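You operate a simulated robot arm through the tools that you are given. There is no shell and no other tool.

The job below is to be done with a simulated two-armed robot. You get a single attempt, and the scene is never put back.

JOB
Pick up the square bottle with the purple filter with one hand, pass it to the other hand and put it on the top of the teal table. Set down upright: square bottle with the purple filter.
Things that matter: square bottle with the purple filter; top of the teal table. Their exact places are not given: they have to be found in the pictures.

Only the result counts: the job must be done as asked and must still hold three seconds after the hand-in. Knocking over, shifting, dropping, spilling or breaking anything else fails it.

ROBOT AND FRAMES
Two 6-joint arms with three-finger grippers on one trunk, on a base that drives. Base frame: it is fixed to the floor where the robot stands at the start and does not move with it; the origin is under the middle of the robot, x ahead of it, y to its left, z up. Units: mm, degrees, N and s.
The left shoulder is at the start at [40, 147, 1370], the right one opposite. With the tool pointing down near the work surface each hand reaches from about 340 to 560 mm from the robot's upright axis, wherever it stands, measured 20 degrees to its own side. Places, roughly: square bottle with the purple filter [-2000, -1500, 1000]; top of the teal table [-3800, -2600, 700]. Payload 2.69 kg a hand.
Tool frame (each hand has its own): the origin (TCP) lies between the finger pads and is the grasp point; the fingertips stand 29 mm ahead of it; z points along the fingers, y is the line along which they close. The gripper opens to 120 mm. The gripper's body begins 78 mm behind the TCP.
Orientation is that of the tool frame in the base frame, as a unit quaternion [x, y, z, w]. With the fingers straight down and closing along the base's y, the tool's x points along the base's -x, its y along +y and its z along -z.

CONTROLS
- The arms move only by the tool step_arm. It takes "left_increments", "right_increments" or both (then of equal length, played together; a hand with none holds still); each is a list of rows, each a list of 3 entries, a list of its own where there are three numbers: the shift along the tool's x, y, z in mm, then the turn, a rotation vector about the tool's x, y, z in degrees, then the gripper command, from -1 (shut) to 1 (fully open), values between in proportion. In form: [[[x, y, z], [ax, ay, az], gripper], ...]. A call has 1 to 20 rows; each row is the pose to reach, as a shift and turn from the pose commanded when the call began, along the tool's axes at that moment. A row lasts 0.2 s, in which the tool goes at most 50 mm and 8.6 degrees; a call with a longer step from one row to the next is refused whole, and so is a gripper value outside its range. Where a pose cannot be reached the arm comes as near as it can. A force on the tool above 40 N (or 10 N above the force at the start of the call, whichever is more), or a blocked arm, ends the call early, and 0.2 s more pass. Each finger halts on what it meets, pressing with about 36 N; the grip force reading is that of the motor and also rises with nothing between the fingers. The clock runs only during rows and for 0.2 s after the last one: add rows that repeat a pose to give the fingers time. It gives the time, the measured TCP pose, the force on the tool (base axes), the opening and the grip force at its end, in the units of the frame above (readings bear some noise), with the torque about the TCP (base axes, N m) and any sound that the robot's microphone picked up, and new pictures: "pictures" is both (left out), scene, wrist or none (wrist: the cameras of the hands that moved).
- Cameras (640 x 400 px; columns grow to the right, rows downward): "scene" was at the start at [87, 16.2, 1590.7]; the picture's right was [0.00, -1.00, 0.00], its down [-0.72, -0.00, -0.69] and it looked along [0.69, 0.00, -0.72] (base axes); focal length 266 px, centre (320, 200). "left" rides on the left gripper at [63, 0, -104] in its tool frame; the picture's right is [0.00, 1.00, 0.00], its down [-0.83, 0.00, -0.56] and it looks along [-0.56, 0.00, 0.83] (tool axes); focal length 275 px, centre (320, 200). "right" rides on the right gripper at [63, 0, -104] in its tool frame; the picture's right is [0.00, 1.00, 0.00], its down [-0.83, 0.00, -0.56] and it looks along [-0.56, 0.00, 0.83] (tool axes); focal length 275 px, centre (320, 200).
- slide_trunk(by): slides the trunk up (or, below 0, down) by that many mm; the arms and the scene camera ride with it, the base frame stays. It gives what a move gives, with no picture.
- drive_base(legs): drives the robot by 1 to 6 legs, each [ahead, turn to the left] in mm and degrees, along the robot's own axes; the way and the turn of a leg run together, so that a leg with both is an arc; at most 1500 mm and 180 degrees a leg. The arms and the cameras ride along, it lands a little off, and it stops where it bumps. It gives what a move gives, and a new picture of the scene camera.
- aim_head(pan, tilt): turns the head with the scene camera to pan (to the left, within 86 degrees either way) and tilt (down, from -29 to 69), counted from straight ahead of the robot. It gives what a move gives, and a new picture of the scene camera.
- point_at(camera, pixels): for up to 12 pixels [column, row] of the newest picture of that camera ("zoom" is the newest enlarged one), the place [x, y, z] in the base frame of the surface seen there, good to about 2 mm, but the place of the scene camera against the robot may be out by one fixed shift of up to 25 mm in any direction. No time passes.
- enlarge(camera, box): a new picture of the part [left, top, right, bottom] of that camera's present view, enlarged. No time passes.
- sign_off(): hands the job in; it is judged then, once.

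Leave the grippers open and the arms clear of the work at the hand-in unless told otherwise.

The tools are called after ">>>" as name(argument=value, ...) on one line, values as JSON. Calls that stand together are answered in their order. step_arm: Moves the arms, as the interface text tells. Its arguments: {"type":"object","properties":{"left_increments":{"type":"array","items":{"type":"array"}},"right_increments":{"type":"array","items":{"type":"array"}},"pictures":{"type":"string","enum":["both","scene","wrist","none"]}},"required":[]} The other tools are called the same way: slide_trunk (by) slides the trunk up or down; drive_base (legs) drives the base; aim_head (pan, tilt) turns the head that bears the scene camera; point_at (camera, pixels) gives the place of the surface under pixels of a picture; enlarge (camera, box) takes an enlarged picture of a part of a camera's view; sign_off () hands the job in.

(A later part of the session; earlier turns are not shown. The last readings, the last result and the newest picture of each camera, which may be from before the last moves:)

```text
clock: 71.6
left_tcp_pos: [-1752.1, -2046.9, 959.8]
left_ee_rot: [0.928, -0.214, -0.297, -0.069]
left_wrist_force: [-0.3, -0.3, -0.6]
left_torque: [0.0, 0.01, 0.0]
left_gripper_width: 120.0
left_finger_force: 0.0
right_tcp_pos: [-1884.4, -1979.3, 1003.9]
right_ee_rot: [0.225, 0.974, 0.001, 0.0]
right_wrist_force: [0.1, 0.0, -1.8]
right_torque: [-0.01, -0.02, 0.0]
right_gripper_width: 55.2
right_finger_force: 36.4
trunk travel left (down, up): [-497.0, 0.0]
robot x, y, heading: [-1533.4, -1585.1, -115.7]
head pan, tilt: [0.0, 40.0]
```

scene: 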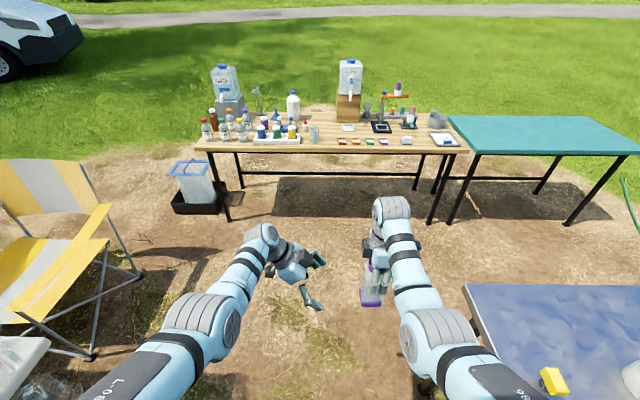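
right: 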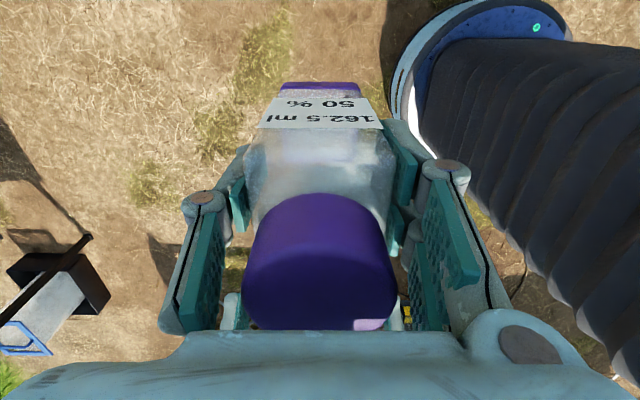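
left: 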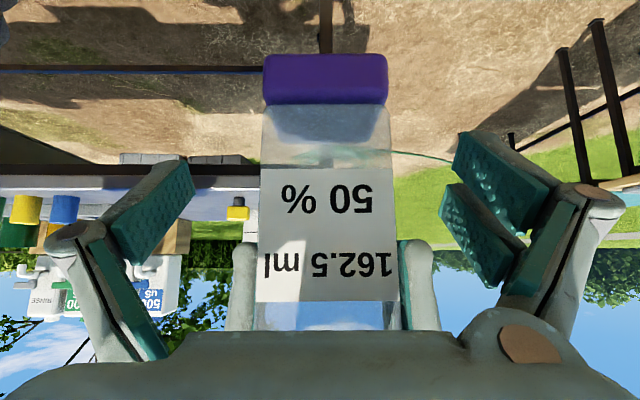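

The right hand is flipped. Now it tilts by 25° (bottle base toward the left hand) at a staging point 130 mm right of the meeting place.

>>> step_arm(right_increments=[[[3.4, -0.7, -3.2], [0, -6.25, 0], -1], [[6.9, -1.4, -6.3], [0, -12.5, 0], -1], [[10.3, -2, -9.5], [0, -18.75, 0], -1], [[13.7, -2.7, -12.6], [0, -25, 0], -1], [[13.7, -2.7, -12.6], [0, -25, 0], -1]], pictures="both")

>>> enlarge(camera="left", box=[0, 0, 640, 400])

```text
clock: 72.8
left_tcp_pos: [-1752.3, -2047.1, 958.8]
left_ee_rot: [0.928, -0.214, -0.296, -0.069]
left_wrist_force: [0.0, -0.2, -0.9]
left_torque: [-0.03, 0.04, 0.0]
left_gripper_width: 119.9
left_finger_force: 0.0
right_tcp_pos: [-1898.0, -1974.9, 1016.2]
right_ee_rot: [0.22, 0.951, -0.047, 0.212]
right_wrist_force: [-0.5, 0.0, -1.1]
right_torque: [0.02, 0.06, -0.01]
right_gripper_width: 55.1
right_finger_force: 36.0
trunk travel left (down, up): [-497.0, 0.0]
robot x, y, heading: [-1533.8, -1588.0, -115.9]
head pan, tilt: [0.0, 40.0]
```

scene: 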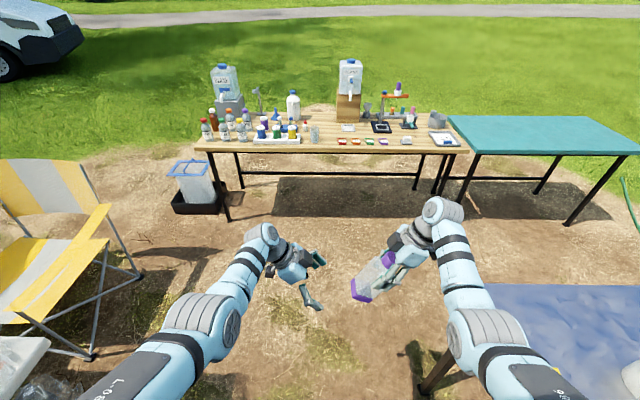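
right: 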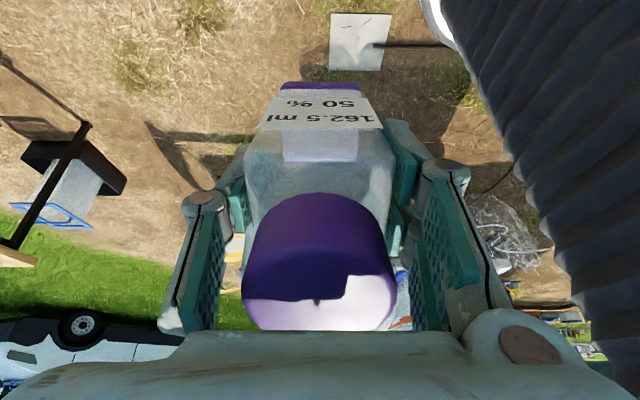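

```text
1.00 times, centred on (320, 200) of left (not enlarged: the box is as wide or as high as the picture)
```

zoom: 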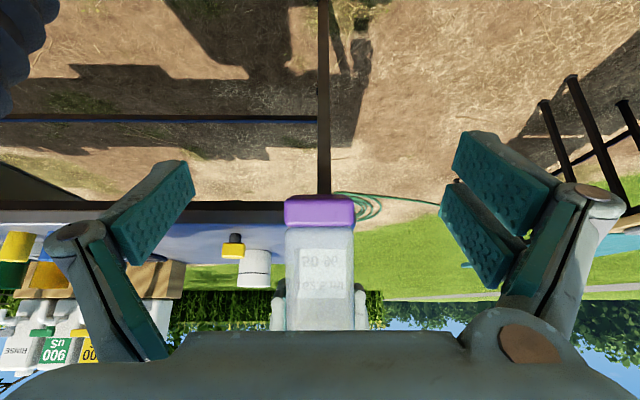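

The bottle is centred (column 320) in the left view and tilted toward the left hand. I slide it 90 mm toward the left hand, then check.

>>> step_arm(right_increments=[[[-22.7, -0.2, 10.6], [0, 0, 0], -1], [[-45.3, -0.4, 21.2], [0, 0, 0], -1], [[-68, -0.5, 31.7], [0, 0, 0], -1], [[-81.5, -0.6, 38.1], [0, 0, 0], -1], [[-81.5, -0.6, 38.1], [0, 0, 0], -1]], pictures="both")

>>> enlarge(camera="left", box=[0, 0, 640, 400])

```text
clock: 74.0
left_tcp_pos: [-1751.9, -2047.6, 958.8]
left_ee_rot: [0.928, -0.214, -0.297, -0.069]
left_wrist_force: [0.4, 0.1, 0.2]
left_torque: [-0.01, -0.03, -0.01]
left_gripper_width: 120.1
left_finger_force: 0.1
right_tcp_pos: [-1816.5, -2015.1, 1017.4]
right_ee_rot: [0.221, 0.951, -0.047, 0.211]
right_wrist_force: [-1.3, -0.1, -2.1]
right_torque: [-0.01, 0.0, -0.05]
right_gripper_width: 55.0
right_finger_force: 36.4
trunk travel left (down, up): [-497.0, 0.0]
robot x, y, heading: [-1534.7, -1591.3, -115.6]
head pan, tilt: [0.0, 40.0]
```

scene: 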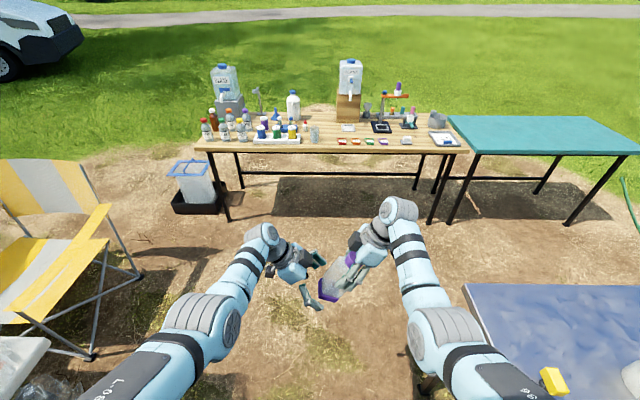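
right: 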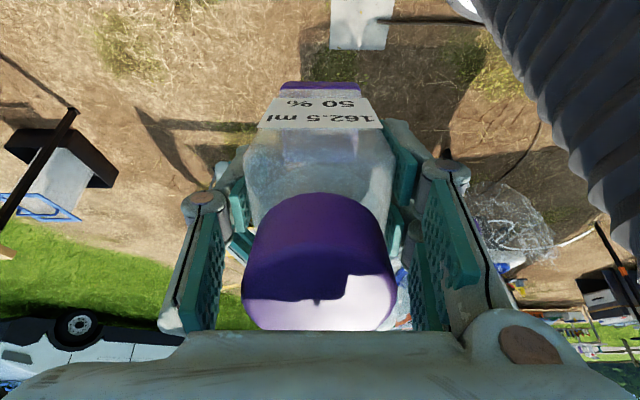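

```text
1.00 times, centred on (320, 200) of left (not enlarged: the box is as wide or as high as the picture)
```

zoom: 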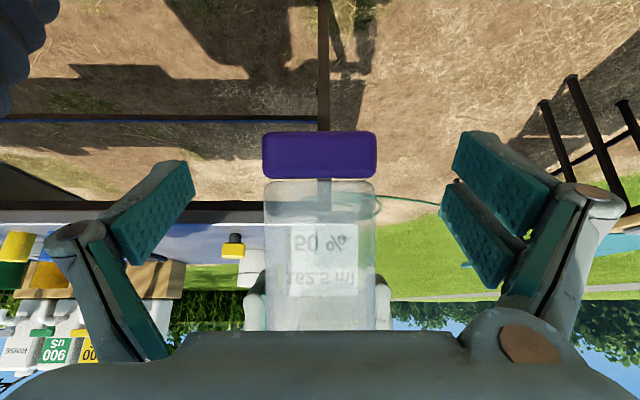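

I slide the remaining 40 mm.

>>> step_arm(right_increments=[[[-12, 0, 5.6], [0, 0, 0], -1], [[-24, 0, 11.2], [0, 0, 0], -1], [[-36.2, -0.3, 16.9], [0, 0, 0], -1], [[-36.2, -0.3, 16.9], [0, 0, 0], -1]], pictures="both")

>>> enlarge(camera="left", box=[0, 0, 640, 400])

>>> enlarge(camera="scene", box=[220, 170, 420, 340])

```text
clock: 75.0
left_tcp_pos: [-1752.5, -2047.9, 959.7]
left_ee_rot: [0.928, -0.214, -0.296, -0.069]
left_wrist_force: [-0.5, 0.3, 1.3]
left_torque: [0.01, -0.02, 0.01]
left_gripper_width: 120.0
left_finger_force: 0.1
right_tcp_pos: [-1779.8, -2032.8, 1017.3]
right_ee_rot: [0.22, 0.951, -0.047, 0.211]
right_wrist_force: [0.0, -0.4, -1.5]
right_torque: [0.0, 0.03, 0.01]
right_gripper_width: 55.3
right_finger_force: 36.1
trunk travel left (down, up): [-497.0, 0.0]
robot x, y, heading: [-1534.2, -1591.9, -115.8]
head pan, tilt: [0.0, 40.0]
```

scene: 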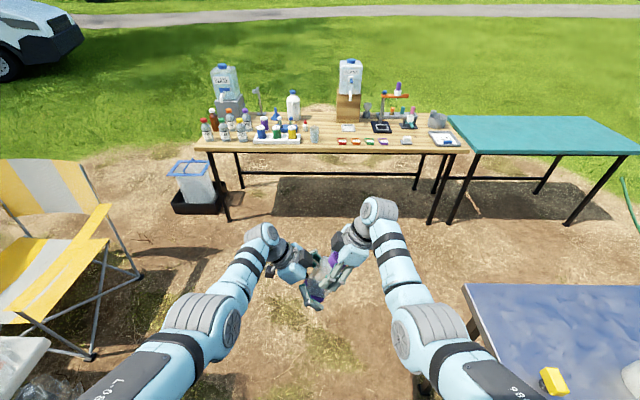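
right: 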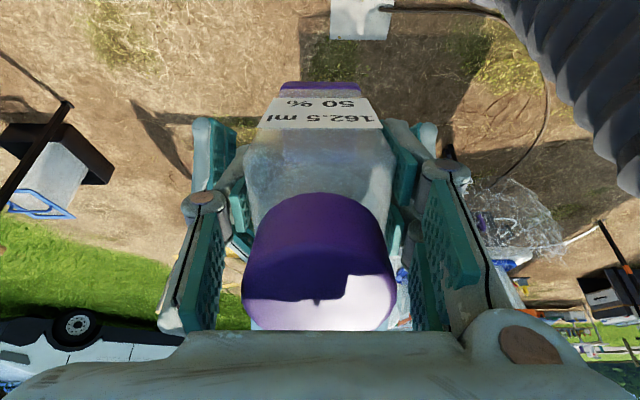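

```text
1.00 times, centred on (320, 200) of left (not enlarged: the box is as wide or as high as the picture)
```

zoom: 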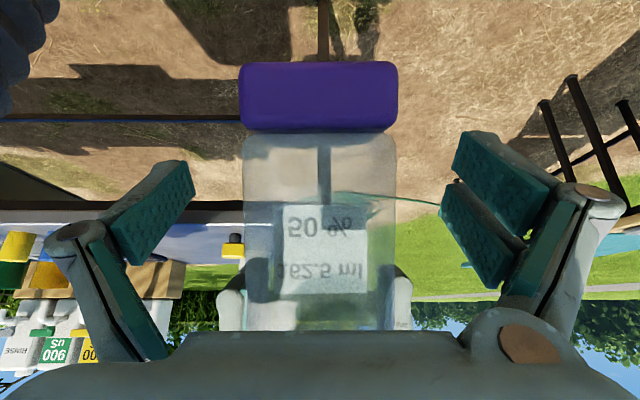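

```text
2.35 times, centred on (320, 255) of scene
```

zoom: 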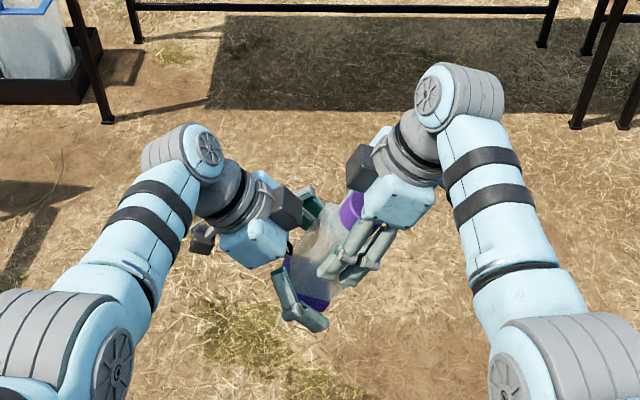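

The bottle is centred between the left fingers (columns 242–396) with a clear gap to the right-hand fingers. I pre-close the left gripper to 66 mm and check the forces.

>>> step_arm(left_increments=[[[0, 0, 0], [0, 0, 0], 0.6], [[0, 0, 0], [0, 0, 0], 0.3], [[0, 0, 0], [0, 0, 0], 0.1], [[0, 0, 0], [0, 0, 0], 0.1]], pictures="wrist")

```text
clock: 76.0
left_tcp_pos: [-1753.0, -2047.1, 959.8]
left_ee_rot: [0.928, -0.214, -0.296, -0.069]
left_wrist_force: [-0.6, 0.1, 0.0]
left_torque: [0.02, 0.03, -0.02]
left_gripper_width: 66.3
left_finger_force: 0.1
right_tcp_pos: [-1781.0, -2033.0, 1017.6]
right_ee_rot: [0.22, 0.951, -0.046, 0.212]
right_wrist_force: [0.6, -0.4, -1.1]
right_torque: [-0.02, 0.06, -0.02]
right_gripper_width: 55.5
right_finger_force: 36.0
trunk travel left (down, up): [-497.0, 0.0]
robot x, y, heading: [-1535.0, -1585.9, -115.5]
head pan, tilt: [0.0, 40.0]
```

left: 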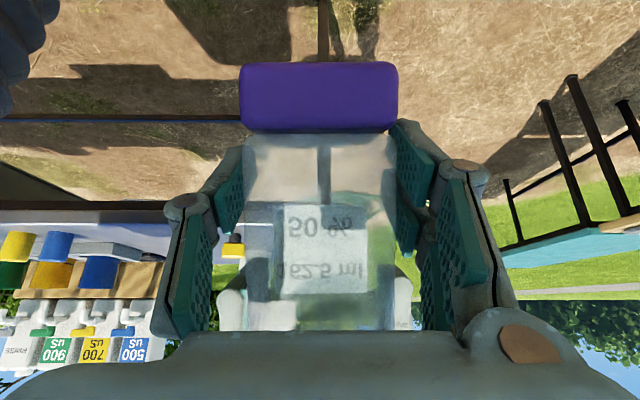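

No contact forces at 66 mm; the left prongs sit on the bottle body just above the purple base. I close fully.

>>> step_arm(left_increments=[[[0, 0, 0], [0, 0, 0], 0.0], [[0, 0, 0], [0, 0, 0], -0.2], [[0, 0, 0], [0, 0, 0], -1], [[0, 0, 0], [0, 0, 0], -1], [[0, 0, 0], [0, 0, 0], -1]], pictures="wrist")

```text
clock: 77.2
left_tcp_pos: [-1751.5, -2045.9, 960.0]
left_ee_rot: [0.928, -0.214, -0.296, -0.068]
left_wrist_force: [2.6, 3.2, 2.9]
left_torque: [-0.05, 0.06, -0.1]
left_gripper_width: 55.6
left_finger_force: 35.8
right_tcp_pos: [-1782.0, -2033.2, 1016.8]
right_ee_rot: [0.221, 0.951, -0.048, 0.21]
right_wrist_force: [-1.6, -2.8, -5.1]
right_torque: [-0.12, 0.14, 0.01]
right_gripper_width: 55.3
right_finger_force: 36.1
trunk travel left (down, up): [-497.0, 0.0]
robot x, y, heading: [-1535.4, -1587.2, -116.0]
head pan, tilt: [0.0, 40.0]
```

left: 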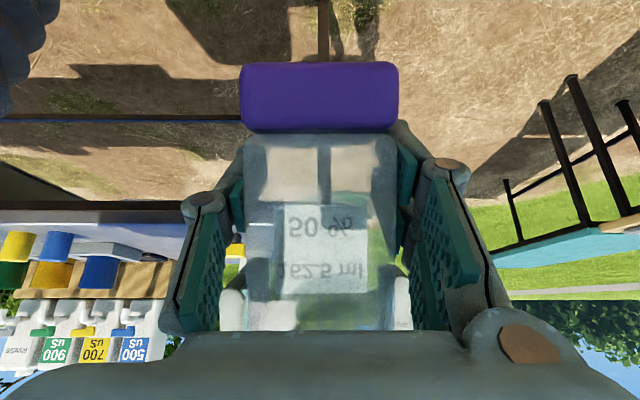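

Both hands hold the bottle (left 35.8 N, right 36 N) with little strain. Now I open the right gripper to 90 mm.

>>> step_arm(right_increments=[[[0, 0, 0], [0, 0, 0], 0.1], [[0, 0, 0], [0, 0, 0], 0.5], [[0, 0, 0], [0, 0, 0], 0.5], [[0, 0, 0], [0, 0, 0], 0.5]], left_increments=[[[0, 0, 0], [0, 0, 0], -1], [[0, 0, 0], [0, 0, 0], -1], [[0, 0, 0], [0, 0, 0], -1], [[0, 0, 0], [0, 0, 0], -1]], pictures="wrist")

```text
clock: 78.2
left_tcp_pos: [-1753.6, -2047.4, 958.5]
left_ee_rot: [0.928, -0.214, -0.296, -0.069]
left_wrist_force: [0.4, 0.3, 0.2]
left_torque: [-0.02, 0.0, -0.02]
left_gripper_width: 55.6
left_finger_force: 35.8
right_tcp_pos: [-1781.4, -2033.2, 1017.7]
right_ee_rot: [0.221, 0.951, -0.047, 0.211]
right_wrist_force: [-0.3, -0.6, 0.2]
right_torque: [0.04, -0.02, 0.04]
right_gripper_width: 90.3
right_finger_force: 0.0
trunk travel left (down, up): [-497.0, 0.0]
robot x, y, heading: [-1535.1, -1585.1, -115.5]
head pan, tilt: [0.0, 40.0]
```

right: 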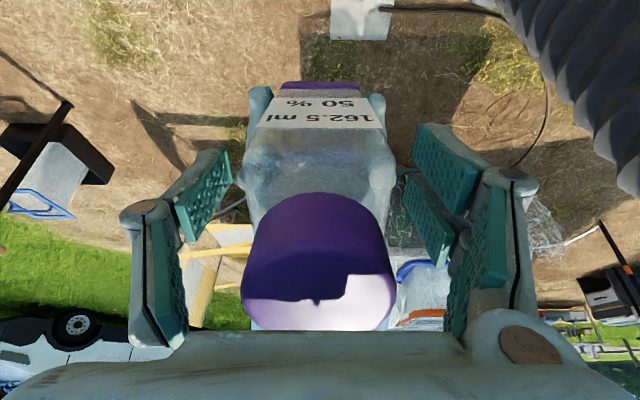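
left: 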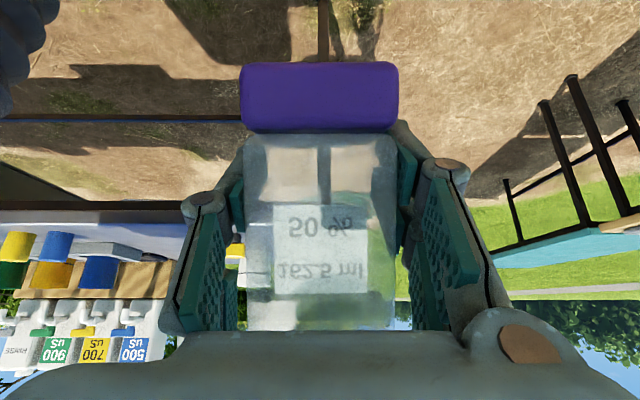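

The left hand now holds the bottle alone, right fingers are free of it on both sides. I slide the right hand back out to the right along the way it came.

>>> step_arm(right_increments=[[[12, 0, -5.6], [0, 0, 0], 0.5], [[30, 0, -14], [0, 0, 0], 0.5], [[60, 0, -28], [0, 0, 0], 0.5], [[90, 0, -42], [0, 0, 0], 0.5], [[117.8, 0, -55], [0, 0, 0], 0.5], [[145, 0, -67], [0, 0, 0], 0.5], [[145, 0, -67], [0, 0, 0], 0.5]], pictures="both")

```text
clock: 79.8
left_tcp_pos: [-1753.8, -2046.9, 958.6]
left_ee_rot: [0.929, -0.214, -0.296, -0.069]
left_wrist_force: [-0.6, -0.7, -1.0]
left_torque: [-0.03, 0.0, 0.01]
left_gripper_width: 55.6
left_finger_force: 36.2
right_tcp_pos: [-1926.0, -1965.6, 1016.2]
right_ee_rot: [0.22, 0.951, -0.046, 0.211]
right_wrist_force: [0.5, 0.5, -0.5]
right_torque: [-0.02, 0.02, -0.03]
right_gripper_width: 90.0
right_finger_force: 0.1
trunk travel left (down, up): [-497.0, 0.0]
robot x, y, heading: [-1531.6, -1587.5, -115.7]
head pan, tilt: [0.0, 40.0]
```

scene: 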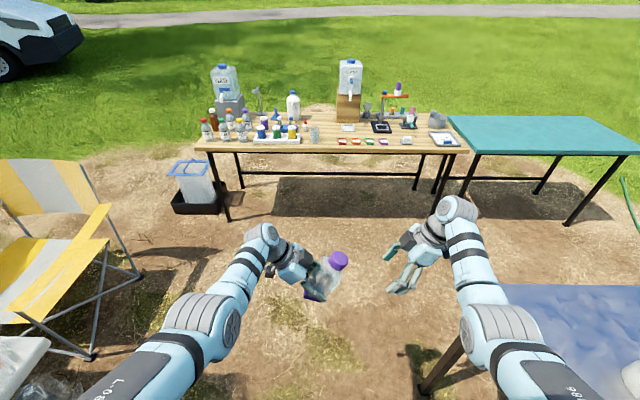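
right: 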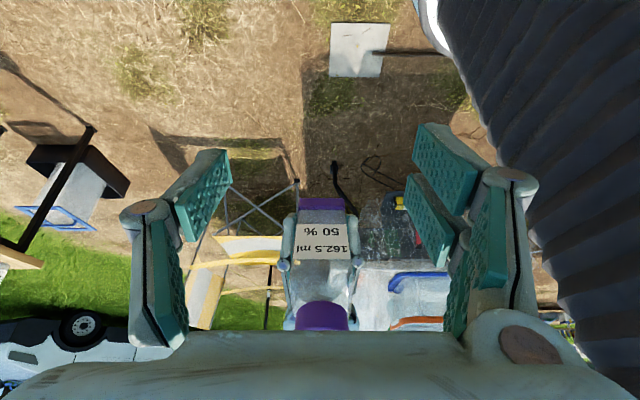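

The handover is done: the left hand alone holds the bottle. Now I turn the left hand so the bottle stands upright (tool 60° from vertical) a bit nearer to the body, and take the right hand up and out of the way.

>>> step_arm(left_increments=[[[1.2, -9, -2.4], [0, -5, 0], -1], [[2.4, -18, -4.8], [0, -10, 0], -1], [[3.7, -27, -7.3], [0, -15, 0], -1], [[4.9, -36, -9.7], [0, -20, 0], -1], [[6.1, -45, -12.1], [0, -25, 0], -1], [[6.1, -45, -12.1], [0, -25, 0], -1]], right_increments=[[[3.2, -6.8, -20], [0, 5, 0], 0.5], [[6.4, -13.6, -40], [0, 10, 0], 0.5], [[9.7, -20.4, -60], [0, 15, 0], 0.5], [[12.9, -27.2, -80], [0, 20, 0], 0.5], [[16.1, -34, -100.2], [0, 25, 0], 0.5], [[16.1, -34, -100.2], [0, 25, 0], 0.5]], pictures="both")

```text
clock: 81.2
left_tcp_pos: [-1722.2, -2011.1, 964.6]
left_ee_rot: [0.842, -0.194, -0.491, -0.114]
left_wrist_force: [-0.6, 0.0, -1.7]
left_torque: [-0.02, 0.02, 0.03]
left_gripper_width: 55.4
left_finger_force: 36.1
right_tcp_pos: [-1991.0, -1968.9, 1100.4]
right_ee_rot: [0.227, 0.974, 0.003, 0.0]
right_wrist_force: [-0.8, 0.3, 0.0]
right_torque: [0.0, 0.01, -0.02]
right_gripper_width: 89.8
right_finger_force: 0.1
trunk travel left (down, up): [-497.0, 0.0]
robot x, y, heading: [-1536.9, -1589.2, -115.8]
head pan, tilt: [0.0, 40.0]
```

scene: 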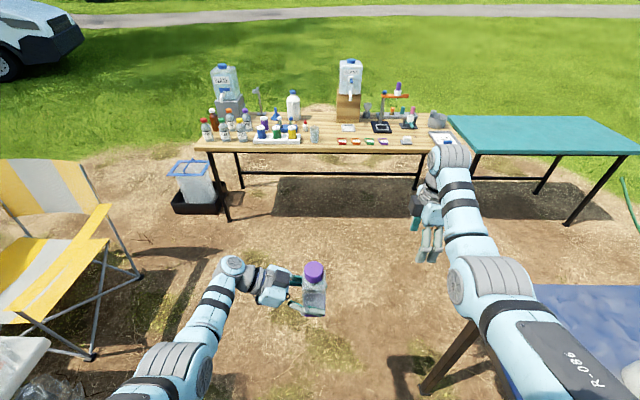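
right: 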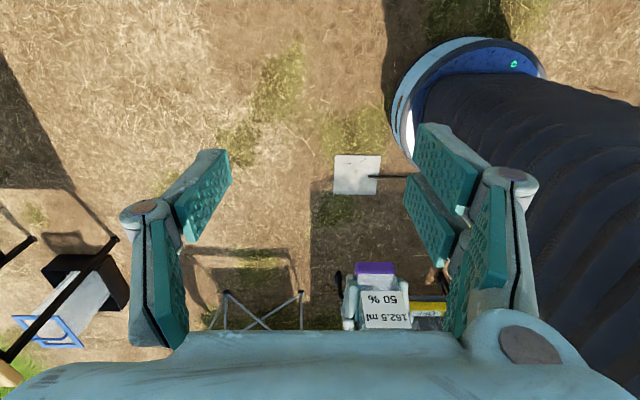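
left: 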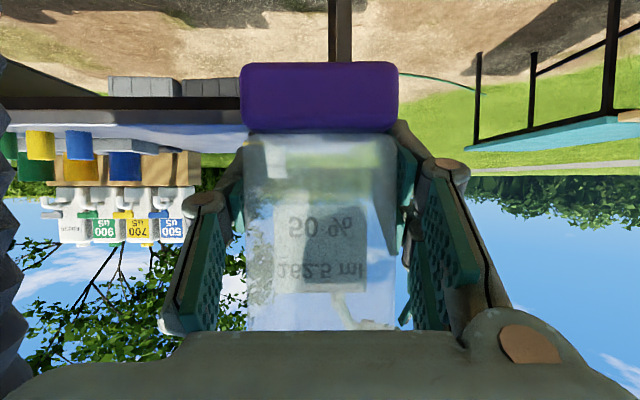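

The bottle is upright in the left hand. I measure the robot's own base extents (round blue rim in the right picture) to know how close I can drive to the tables.

>>> point_at(camera="right", pixels=[[392, 110], [405, 80], [440, 48], [490, 42], [540, 72], [480, 85], [500, 150], [455, 110], [370, 175], [400, 175]])

>>> aim_head(pan=-60, tilt=35)

```text
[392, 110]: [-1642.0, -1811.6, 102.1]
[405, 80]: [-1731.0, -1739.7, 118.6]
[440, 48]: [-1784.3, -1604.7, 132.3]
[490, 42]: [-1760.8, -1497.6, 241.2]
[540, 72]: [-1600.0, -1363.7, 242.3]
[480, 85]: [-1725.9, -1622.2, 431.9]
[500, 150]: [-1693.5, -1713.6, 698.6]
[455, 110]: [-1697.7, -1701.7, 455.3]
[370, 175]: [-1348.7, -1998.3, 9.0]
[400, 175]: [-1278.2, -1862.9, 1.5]
```

```text
clock: 82.5
left_tcp_pos: [-1721.9, -2012.0, 966.0]
left_ee_rot: [0.842, -0.194, -0.49, -0.114]
left_wrist_force: [0.7, -0.5, -1.6]
left_torque: [-0.01, 0.0, 0.03]
left_gripper_width: 55.6
left_finger_force: 36.0
right_tcp_pos: [-1991.7, -1969.4, 1101.5]
right_ee_rot: [0.226, 0.974, 0.003, 0.001]
right_wrist_force: [-0.3, 0.7, 1.3]
right_torque: [-0.04, -0.02, 0.0]
right_gripper_width: 89.7
right_finger_force: 0.0
trunk travel left (down, up): [-497.0, 0.0]
robot x, y, heading: [-1533.0, -1587.9, -115.8]
head pan, tilt: [-60.0, 35.0]
```

scene: 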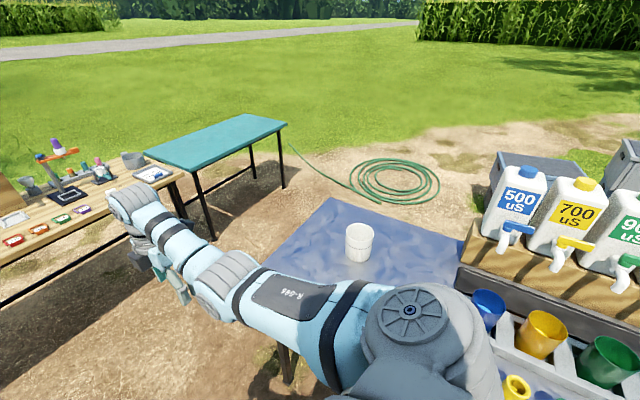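

The base is round with a radius of about 250 mm. I look at the hose on the ground by the teal table and at the gap between the tables for path planning.

>>> point_at(camera="scene", pixels=[[290, 152], [305, 168], [325, 180], [350, 187], [352, 175], [395, 200], [283, 188], [215, 237], [145, 155], [285, 125], [240, 115], [200, 170]])

>>> enlarge(camera="scene", box=[100, 90, 420, 290])

```text
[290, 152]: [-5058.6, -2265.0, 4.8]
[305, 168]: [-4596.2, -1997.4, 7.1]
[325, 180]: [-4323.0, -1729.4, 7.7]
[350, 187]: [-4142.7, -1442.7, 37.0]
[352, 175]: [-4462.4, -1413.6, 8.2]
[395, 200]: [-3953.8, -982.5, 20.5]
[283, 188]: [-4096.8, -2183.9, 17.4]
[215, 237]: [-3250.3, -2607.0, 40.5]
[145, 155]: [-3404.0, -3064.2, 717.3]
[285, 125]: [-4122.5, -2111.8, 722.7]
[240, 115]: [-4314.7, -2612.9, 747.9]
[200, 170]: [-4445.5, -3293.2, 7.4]
```

```text
2.00 times, centred on (260, 190) of scene
```

zoom: 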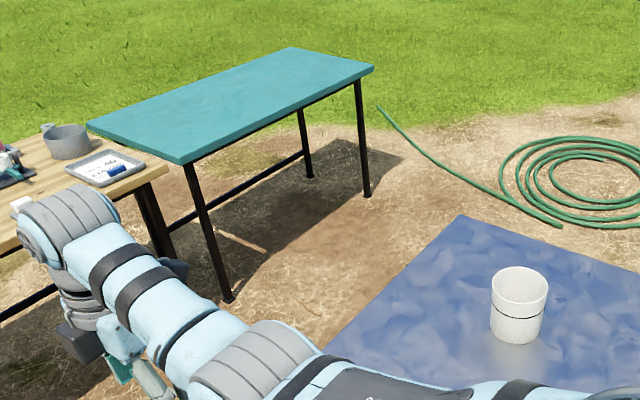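

The hose is well away. Path: forward ~1010 mm along the metal table, then right-turn through the gap between the tables, then face the teal table. First leg.

>>> aim_head(pan=0, tilt=35)

>>> drive_base(legs=[[0, -2.1], [505, 0], [505, 0]])

```text
clock: 83.8
left_tcp_pos: [-1721.3, -2011.0, 965.7]
left_ee_rot: [0.842, -0.193, -0.49, -0.113]
left_wrist_force: [-1.4, -0.6, -1.7]
left_torque: [0.0, 0.02, 0.0]
left_gripper_width: 55.5
left_finger_force: 36.2
right_tcp_pos: [-1992.2, -1969.2, 1102.1]
right_ee_rot: [0.226, 0.974, 0.003, 0.001]
right_wrist_force: [0.0, -0.2, -0.8]
right_torque: [0.01, 0.03, 0.01]
right_gripper_width: 90.3
right_finger_force: 0.1
trunk travel left (down, up): [-497.0, 0.0]
robot x, y, heading: [-1533.2, -1587.5, -115.8]
head pan, tilt: [0.0, 35.0]
```

scene: 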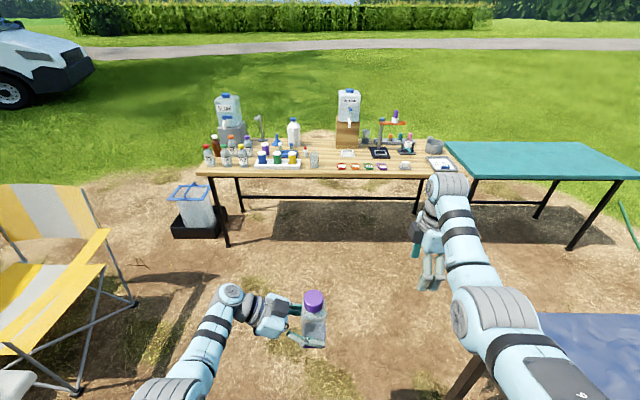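

```text
clock: 89.7
left_tcp_pos: [-2189.0, -2899.9, 966.7]
left_ee_rot: [0.84, -0.203, -0.489, -0.118]
left_wrist_force: [0.1, 0.1, -1.6]
left_torque: [-0.05, 0.0, 0.04]
left_gripper_width: 55.4
left_finger_force: 35.6
right_tcp_pos: [-2458.7, -2852.2, 1101.5]
right_ee_rot: [0.234, 0.972, 0.001, 0.0]
right_wrist_force: [0.6, -1.0, 0.4]
right_torque: [-0.01, -0.01, 0.01]
right_gripper_width: 89.9
right_finger_force: 0.1
trunk travel left (down, up): [-497.0, 0.0]
robot x, y, heading: [-1994.7, -2481.8, -116.8]
head pan, tilt: [0.0, 35.0]
```

scene: 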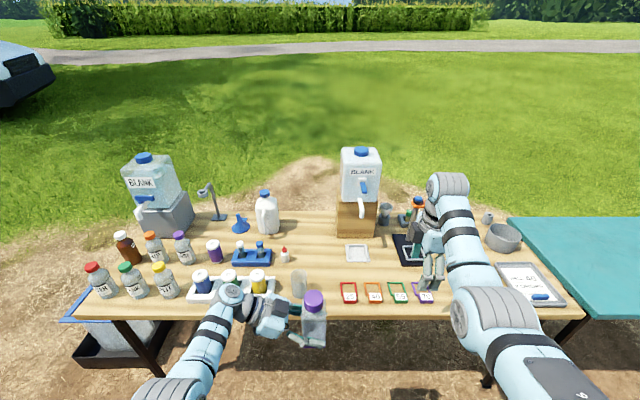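

I'm in front of the wooden table. I check how far its near edge and the tall items are before turning right.

>>> point_at(camera="scene", pixels=[[200, 318], [420, 316], [580, 312], [415, 205], [165, 285], [313, 310], [510, 222], [600, 315], [560, 318], [420, 290]])

```text
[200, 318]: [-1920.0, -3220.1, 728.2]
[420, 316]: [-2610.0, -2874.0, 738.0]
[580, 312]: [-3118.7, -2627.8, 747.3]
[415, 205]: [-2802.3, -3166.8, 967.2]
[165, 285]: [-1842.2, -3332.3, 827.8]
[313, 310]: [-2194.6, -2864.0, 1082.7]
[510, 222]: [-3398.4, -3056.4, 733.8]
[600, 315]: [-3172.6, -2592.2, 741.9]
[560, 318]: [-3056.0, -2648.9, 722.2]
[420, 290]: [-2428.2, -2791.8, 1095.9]
```

Clear for turning. I turn right by 90° and look down the gap.

>>> drive_base(legs=[[0, -90.2]])

```text
clock: 93.9
left_tcp_pos: [-2412.5, -2277.5, 965.1]
left_ee_rot: [-0.446, 0.74, 0.259, 0.432]
left_wrist_force: [-0.3, 0.1, -1.7]
left_torque: [0.0, 0.0, 0.0]
left_gripper_width: 55.6
left_finger_force: 35.6
right_tcp_pos: [-2360.5, -2009.5, 1101.4]
right_ee_rot: [0.857, 0.515, 0.001, 0.002]
right_wrist_force: [0.5, 0.6, 0.5]
right_torque: [-0.02, -0.01, -0.01]
right_gripper_width: 89.9
right_finger_force: 0.1
trunk travel left (down, up): [-497.0, 0.0]
robot x, y, heading: [-1996.1, -2480.5, 152.5]
head pan, tilt: [0.0, 35.0]
```

scene: 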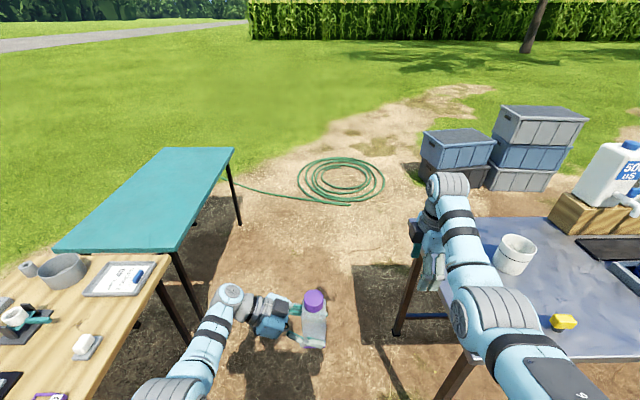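

The gap ahead is clear. I drive through it (2 × 715 mm).

>>> drive_base(legs=[[715, 0.5], [715, 0]])

```text
clock: 101.3
left_tcp_pos: [-3667.6, -1607.6, 966.5]
left_ee_rot: [-0.443, 0.743, 0.257, 0.432]
left_wrist_force: [0.0, -0.4, -2.0]
left_torque: [-0.02, 0.0, -0.01]
left_gripper_width: 55.4
left_finger_force: 36.0
right_tcp_pos: [-3612.6, -1338.5, 1102.6]
right_ee_rot: [0.86, 0.511, 0.0, 0.001]
right_wrist_force: [1.0, -0.1, -0.4]
right_torque: [-0.02, -0.02, 0.0]
right_gripper_width: 90.3
right_finger_force: 0.0
trunk travel left (down, up): [-497.0, 0.0]
robot x, y, heading: [-3249.1, -1816.0, 151.9]
head pan, tilt: [0.0, 35.0]
```

scene: 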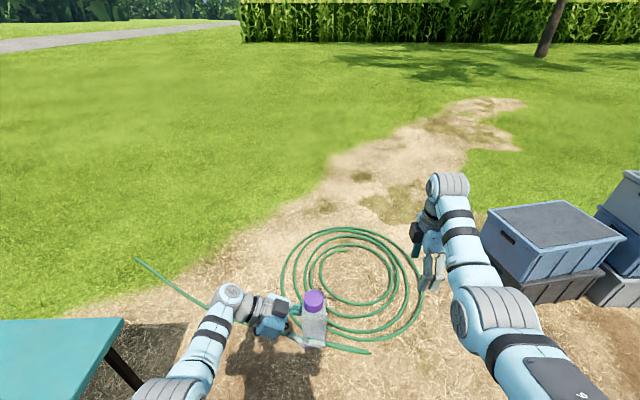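

I turn left to face the teal table.

>>> drive_base(legs=[[0, 91]])

```text
clock: 105.7
left_tcp_pos: [-3431.9, -2241.1, 965.8]
left_ee_rot: [0.845, -0.185, -0.491, -0.109]
left_wrist_force: [0.0, -0.4, -2.3]
left_torque: [-0.01, 0.01, -0.03]
left_gripper_width: 55.6
left_finger_force: 35.8
right_tcp_pos: [-3702.1, -2204.0, 1101.2]
right_ee_rot: [0.215, 0.977, 0.002, 0.001]
right_wrist_force: [-0.1, -0.2, 0.9]
right_torque: [0.03, 0.0, 0.0]
right_gripper_width: 90.0
right_finger_force: 0.1
trunk travel left (down, up): [-497.0, 0.0]
robot x, y, heading: [-3255.6, -1813.8, -114.5]
head pan, tilt: [0.0, 35.0]
```

scene: 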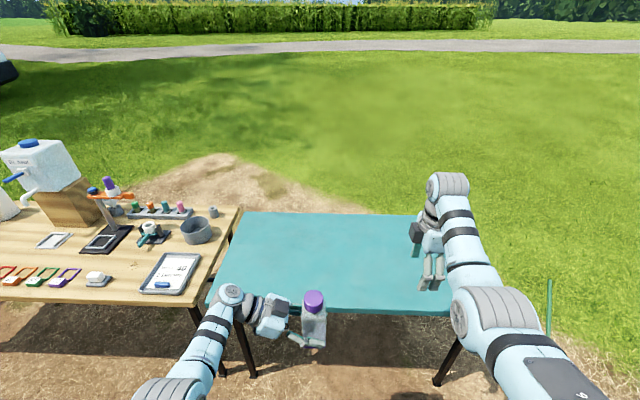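

I'm facing the teal table (slightly left of square). I measure its edges relative to me.

>>> point_at(camera="scene", pixels=[[212, 300], [350, 310], [440, 308], [244, 216], [410, 218], [330, 260], [300, 300], [270, 285], [185, 290], [195, 230], [160, 280], [313, 300]])

```text
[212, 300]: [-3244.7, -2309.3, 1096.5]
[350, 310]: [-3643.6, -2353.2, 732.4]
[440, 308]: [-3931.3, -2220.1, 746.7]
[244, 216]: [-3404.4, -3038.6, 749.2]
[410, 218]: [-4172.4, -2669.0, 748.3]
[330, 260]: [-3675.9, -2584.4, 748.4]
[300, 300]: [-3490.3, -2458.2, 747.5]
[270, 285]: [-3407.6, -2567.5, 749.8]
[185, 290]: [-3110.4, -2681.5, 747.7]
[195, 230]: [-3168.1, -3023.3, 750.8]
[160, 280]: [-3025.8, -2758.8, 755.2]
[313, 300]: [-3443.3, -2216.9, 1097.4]
```

Teal near edge is ~200 mm ahead of the bottle; the bottle's line lands near the table's middle, 370 mm from the left edge. I drive 340 mm ahead so the bottle is ~140 mm inside the edge (base stays ~60 mm short of the edge).

>>> drive_base(legs=[[200, 0], [140, 0]])

```text
clock: 108.2
left_tcp_pos: [-3569.1, -2538.5, 970.7]
left_ee_rot: [0.843, -0.189, -0.492, -0.105]
left_wrist_force: [-0.5, 0.5, -2.1]
left_torque: [-0.02, 0.04, 0.06]
left_gripper_width: 55.4
left_finger_force: 36.4
right_tcp_pos: [-3837.9, -2499.2, 1106.7]
right_ee_rot: [0.216, 0.976, -0.003, -0.001]
right_wrist_force: [-0.1, 1.1, -0.8]
right_torque: [-0.06, 0.0, -0.04]
right_gripper_width: 90.0
right_finger_force: 0.4
trunk travel left (down, up): [-497.0, 0.0]
robot x, y, heading: [-3392.4, -2117.9, -114.4]
head pan, tilt: [0.0, 35.0]
```

scene: 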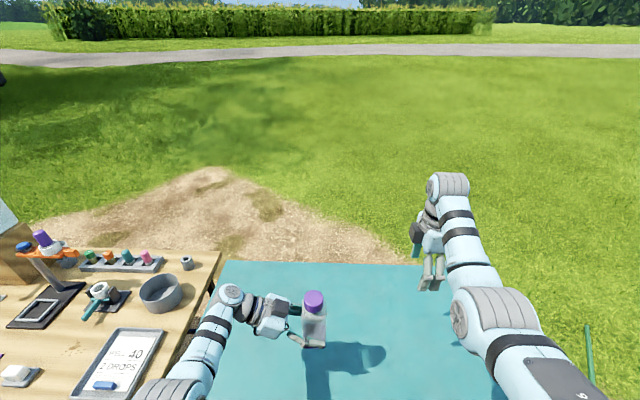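

Arrived without a bump; the bottle is above the teal table. I take wrist pictures to measure the true table height under the bottle.

>>> step_arm(left_increments=[[[0, 0, 0], [0, 0, 0], -1]], right_increments=[[[0, 0, 0], [0, 0, 0], 0.5]], pictures="wrist")

```text
clock: 108.6
left_tcp_pos: [-3574.6, -2550.4, 964.1]
left_ee_rot: [0.844, -0.184, -0.492, -0.111]
left_wrist_force: [-0.1, -1.4, -1.8]
left_torque: [0.02, 0.0, -0.01]
left_gripper_width: 55.6
left_finger_force: 35.9
right_tcp_pos: [-3845.5, -2512.4, 1098.6]
right_ee_rot: [0.215, 0.977, 0.004, 0.001]
right_wrist_force: [0.1, -0.5, 0.2]
right_torque: [0.06, 0.01, 0.0]
right_gripper_width: 90.2
right_finger_force: 0.0
trunk travel left (down, up): [-497.0, 0.0]
robot x, y, heading: [-3392.7, -2121.7, -114.5]
head pan, tilt: [0.0, 35.0]
```

right: 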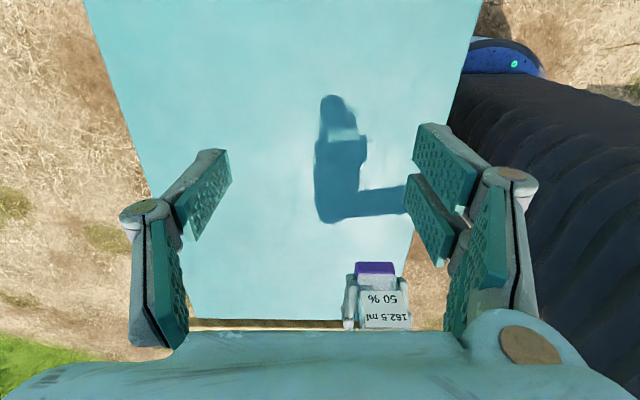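
left: 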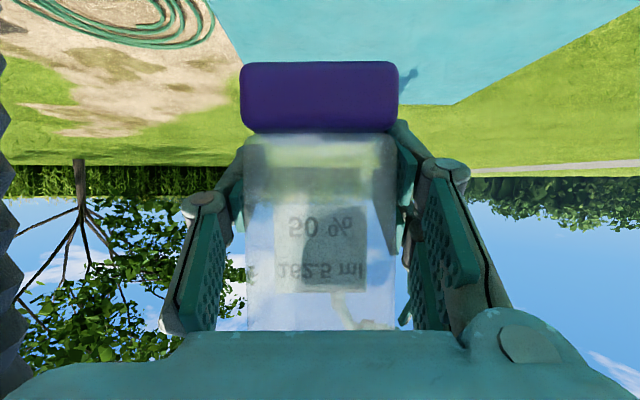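

>>> point_at(camera="right", pixels=[[300, 100], [250, 250], [380, 250], [470, 40], [448, 120], [408, 270], [200, 316], [330, 316], [375, 268], [115, 80], [150, 185], [330, 130]])

>>> point_at(camera="left", pixels=[[300, 30], [500, 50], [430, 90], [450, 103], [320, 66], [320, 125], [260, 100], [380, 100]])

```text
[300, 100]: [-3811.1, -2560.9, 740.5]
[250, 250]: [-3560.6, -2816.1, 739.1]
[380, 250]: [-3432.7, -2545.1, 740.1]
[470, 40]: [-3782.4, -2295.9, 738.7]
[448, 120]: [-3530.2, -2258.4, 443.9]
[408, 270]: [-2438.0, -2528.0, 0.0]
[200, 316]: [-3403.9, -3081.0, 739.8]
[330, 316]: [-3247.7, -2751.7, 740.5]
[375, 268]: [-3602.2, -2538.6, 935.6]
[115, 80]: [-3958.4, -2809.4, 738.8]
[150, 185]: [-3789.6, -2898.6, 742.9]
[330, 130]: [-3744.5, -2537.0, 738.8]
```

```text
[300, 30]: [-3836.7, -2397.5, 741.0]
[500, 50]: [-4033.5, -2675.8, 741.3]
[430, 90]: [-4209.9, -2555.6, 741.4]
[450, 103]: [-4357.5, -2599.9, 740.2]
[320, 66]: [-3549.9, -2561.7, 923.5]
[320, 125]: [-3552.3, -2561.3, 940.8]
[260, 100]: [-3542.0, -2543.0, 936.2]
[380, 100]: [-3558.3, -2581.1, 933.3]
```

Table top is at z≈740; the bottle's base is at ≈922, standing 132 mm inside the edge. I lower the trunk by 160 mm.

>>> slide_trunk(by=-160)

>>> step_arm(left_increments=[[[0, 0, 0], [0, 0, 0], -1]], right_increments=[[[0, 0, 0], [0, 0, 0], 0.5]], pictures="both")

```text
clock: 110.4
left_tcp_pos: [-3572.4, -2546.5, 805.7]
left_ee_rot: [0.844, -0.186, -0.491, -0.11]
left_wrist_force: [0.3, -0.4, -2.1]
left_torque: [0.01, -0.02, -0.01]
left_gripper_width: 55.1
left_finger_force: 35.7
right_tcp_pos: [-3842.9, -2508.4, 941.0]
right_ee_rot: [0.216, 0.976, 0.002, 0.0]
right_wrist_force: [-0.8, -0.5, -0.2]
right_torque: [0.01, -0.01, 0.01]
right_gripper_width: 89.7
right_finger_force: 0.0
trunk travel left (down, up): [-337.0, 160.0]
robot x, y, heading: [-3396.0, -2116.7, -114.4]
head pan, tilt: [0.0, 35.0]
```

```text
clock: 110.8
left_tcp_pos: [-3572.5, -2546.7, 805.2]
left_ee_rot: [0.843, -0.185, -0.493, -0.109]
left_wrist_force: [-0.1, 0.2, -2.5]
left_torque: [0.0, -0.01, 0.0]
left_gripper_width: 55.6
left_finger_force: 36.1
right_tcp_pos: [-3842.6, -2508.1, 940.3]
right_ee_rot: [0.217, 0.976, 0.002, 0.0]
right_wrist_force: [0.3, -0.2, 0.5]
right_torque: [-0.02, -0.01, -0.02]
right_gripper_width: 90.0
right_finger_force: 0.0
trunk travel left (down, up): [-337.0, 160.0]
robot x, y, heading: [-3391.4, -2119.2, -114.7]
head pan, tilt: [0.0, 35.0]
```

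scene: 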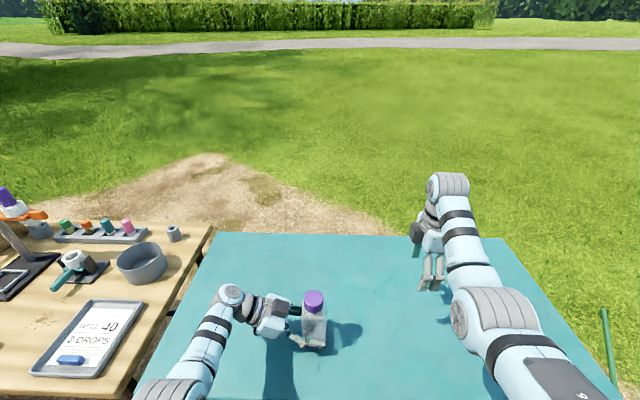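
right: 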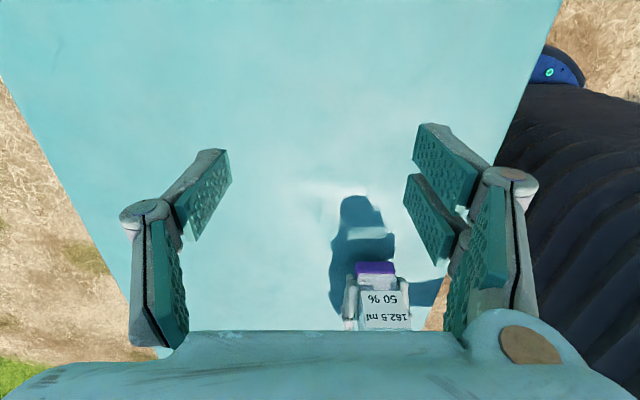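
left: 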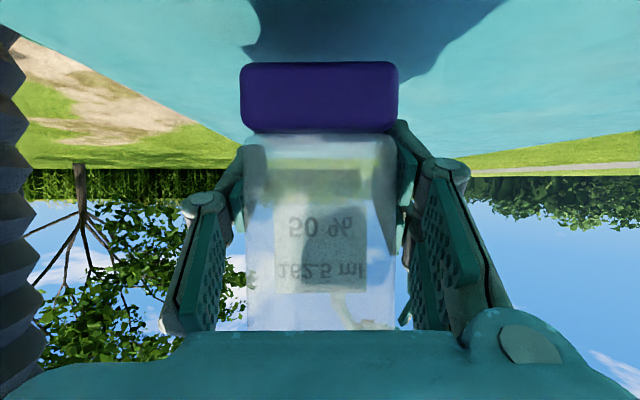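

I measure the remaining gap between the bottle's base and the table.

>>> point_at(camera="right", pixels=[[375, 264], [360, 264], [392, 266], [375, 258], [350, 250], [340, 300], [300, 300], [375, 275]])

>>> point_at(camera="left", pixels=[[320, 64], [260, 64], [380, 64], [320, 68], [320, 58], [320, 128], [320, 30]])

>>> enlarge(camera="right", box=[310, 220, 440, 330])

```text
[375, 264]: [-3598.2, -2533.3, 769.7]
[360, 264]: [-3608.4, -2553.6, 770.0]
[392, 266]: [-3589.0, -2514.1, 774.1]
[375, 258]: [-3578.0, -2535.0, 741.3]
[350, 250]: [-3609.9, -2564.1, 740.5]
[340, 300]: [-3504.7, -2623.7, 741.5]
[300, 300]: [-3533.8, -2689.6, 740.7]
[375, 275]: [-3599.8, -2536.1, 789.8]
```

```text
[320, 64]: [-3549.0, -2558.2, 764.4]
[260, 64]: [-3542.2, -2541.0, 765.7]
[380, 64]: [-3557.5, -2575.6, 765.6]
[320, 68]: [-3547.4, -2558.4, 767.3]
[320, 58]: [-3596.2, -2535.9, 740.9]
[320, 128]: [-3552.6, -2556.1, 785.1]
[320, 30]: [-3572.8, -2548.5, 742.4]
```

```text
3.64 times, centred on (375, 275) of right
```

zoom: 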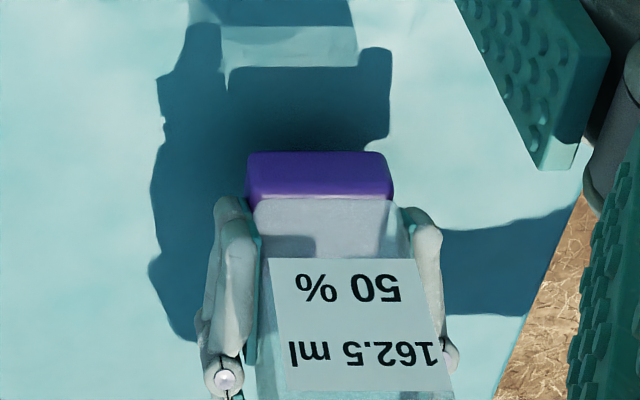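

Base bottom is at ≈763, so ~22 mm to go. I lower 15 mm more, then in small steps watching the left hand's vertical force.

>>> slide_trunk(by=-15)

>>> slide_trunk(by=-3)

```text
clock: 111.5
left_tcp_pos: [-3572.9, -2546.3, 789.7]
left_ee_rot: [0.844, -0.186, -0.492, -0.11]
left_wrist_force: [0.3, 0.2, -1.1]
left_torque: [0.0, -0.03, 0.01]
left_gripper_width: 55.5
left_finger_force: 35.9
right_tcp_pos: [-3842.9, -2508.0, 927.1]
right_ee_rot: [0.216, 0.976, 0.003, 0.002]
right_wrist_force: [-0.3, 0.7, 0.5]
right_torque: [-0.02, -0.04, 0.03]
right_gripper_width: 90.0
right_finger_force: 0.0
trunk travel left (down, up): [-322.0, 175.0]
robot x, y, heading: [-3394.7, -2122.6, -114.6]
head pan, tilt: [0.0, 35.0]
```

```text
clock: 112.0
left_tcp_pos: [-3571.8, -2546.2, 787.0]
left_ee_rot: [0.844, -0.185, -0.491, -0.108]
left_wrist_force: [-0.6, -0.1, -0.2]
left_torque: [-0.01, 0.01, 0.0]
left_gripper_width: 55.3
left_finger_force: 36.3
right_tcp_pos: [-3843.4, -2510.0, 923.5]
right_ee_rot: [0.216, 0.976, 0.003, 0.0]
right_wrist_force: [-0.1, 0.1, -0.5]
right_torque: [-0.01, -0.03, 0.03]
right_gripper_width: 90.1
right_finger_force: 0.1
trunk travel left (down, up): [-319.0, 178.0]
robot x, y, heading: [-3394.1, -2122.4, -114.8]
head pan, tilt: [0.0, 35.0]
```

>>> step_arm(left_increments=[[[0, 0, 0], [0, 0, 0], -1]], right_increments=[[[0, 0, 0], [0, 0, 0], 0.5]], pictures="wrist")

>>> enlarge(camera="right", box=[310, 220, 440, 330])

>>> enlarge(camera="left", box=[200, 20, 460, 180])

```text
clock: 112.4
left_tcp_pos: [-3572.1, -2546.3, 787.2]
left_ee_rot: [0.844, -0.184, -0.492, -0.108]
left_wrist_force: [0.1, -0.7, -1.0]
left_torque: [-0.02, 0.02, -0.02]
left_gripper_width: 55.4
left_finger_force: 36.3
right_tcp_pos: [-3842.5, -2509.1, 922.7]
right_ee_rot: [0.216, 0.976, 0.001, 0.0]
right_wrist_force: [0.3, 0.1, 0.7]
right_torque: [-0.01, 0.01, 0.0]
right_gripper_width: 89.9
right_finger_force: 0.1
trunk travel left (down, up): [-319.0, 178.0]
robot x, y, heading: [-3392.0, -2120.5, -115.0]
head pan, tilt: [0.0, 35.0]
```

right: 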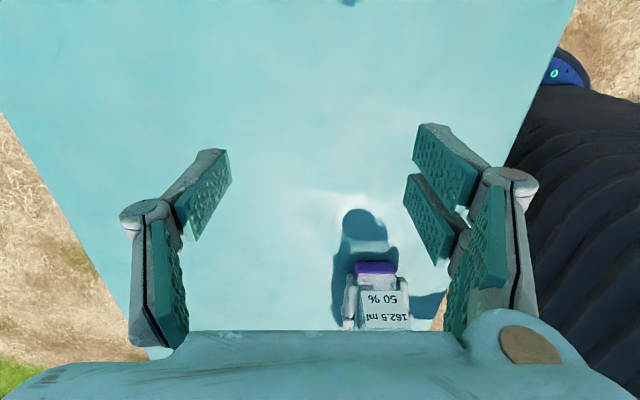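
left: 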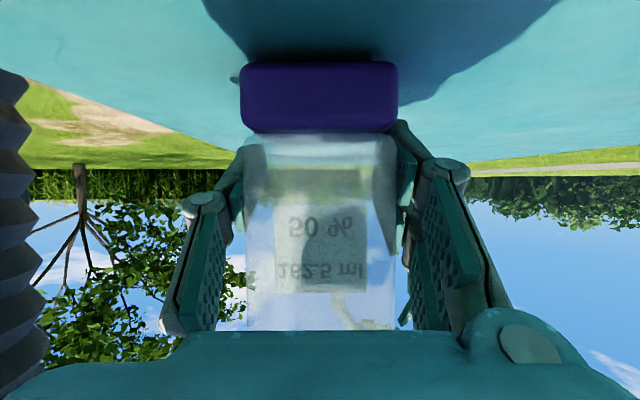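

```text
3.64 times, centred on (375, 275) of right
```

zoom: 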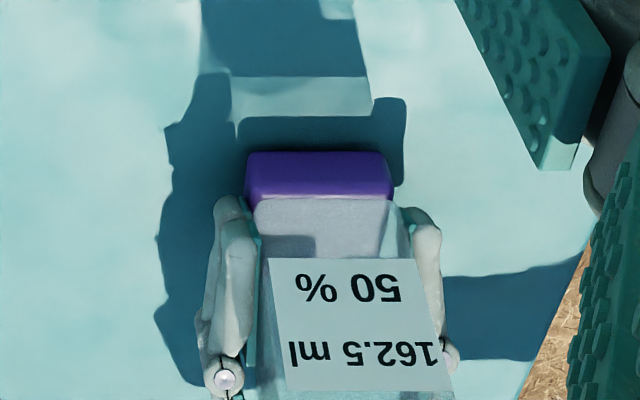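

```text
2.46 times, centred on (330, 100) of left
```

zoom: 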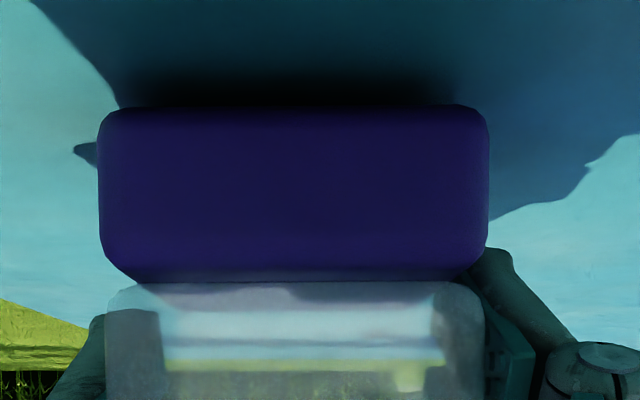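

The contact shadow is tight; a few mm remain. I lower in 2 mm steps, watching force.

>>> slide_trunk(by=-2)

```text
clock: 112.9
left_tcp_pos: [-3571.8, -2546.5, 785.5]
left_ee_rot: [0.844, -0.185, -0.492, -0.109]
left_wrist_force: [0.7, -0.1, -1.9]
left_torque: [0.04, -0.02, 0.02]
left_gripper_width: 55.1
left_finger_force: 36.1
right_tcp_pos: [-3842.5, -2509.0, 921.1]
right_ee_rot: [0.216, 0.976, 0.002, 0.0]
right_wrist_force: [0.7, 0.1, 0.3]
right_torque: [0.01, -0.01, 0.0]
right_gripper_width: 90.2
right_finger_force: 0.0
trunk travel left (down, up): [-317.0, 180.0]
robot x, y, heading: [-3398.3, -2117.4, -114.6]
head pan, tilt: [0.0, 35.0]
```

>>> slide_trunk(by=-2)

```text
clock: 113.4
left_tcp_pos: [-3573.1, -2544.8, 784.8]
left_ee_rot: [0.844, -0.186, -0.492, -0.108]
left_wrist_force: [0.5, -0.4, 2.6]
left_torque: [-0.08, 0.18, 0.01]
left_gripper_width: 55.6
left_finger_force: 35.7
right_tcp_pos: [-3842.4, -2509.1, 920.5]
right_ee_rot: [0.214, 0.977, 0.001, 0.001]
right_wrist_force: [1.2, 0.3, -0.8]
right_torque: [-0.01, 0.03, -0.02]
right_gripper_width: 90.0
right_finger_force: 0.1
trunk travel left (down, up): [-315.0, 182.0]
robot x, y, heading: [-3395.7, -2117.0, -114.5]
head pan, tilt: [0.0, 35.0]
```

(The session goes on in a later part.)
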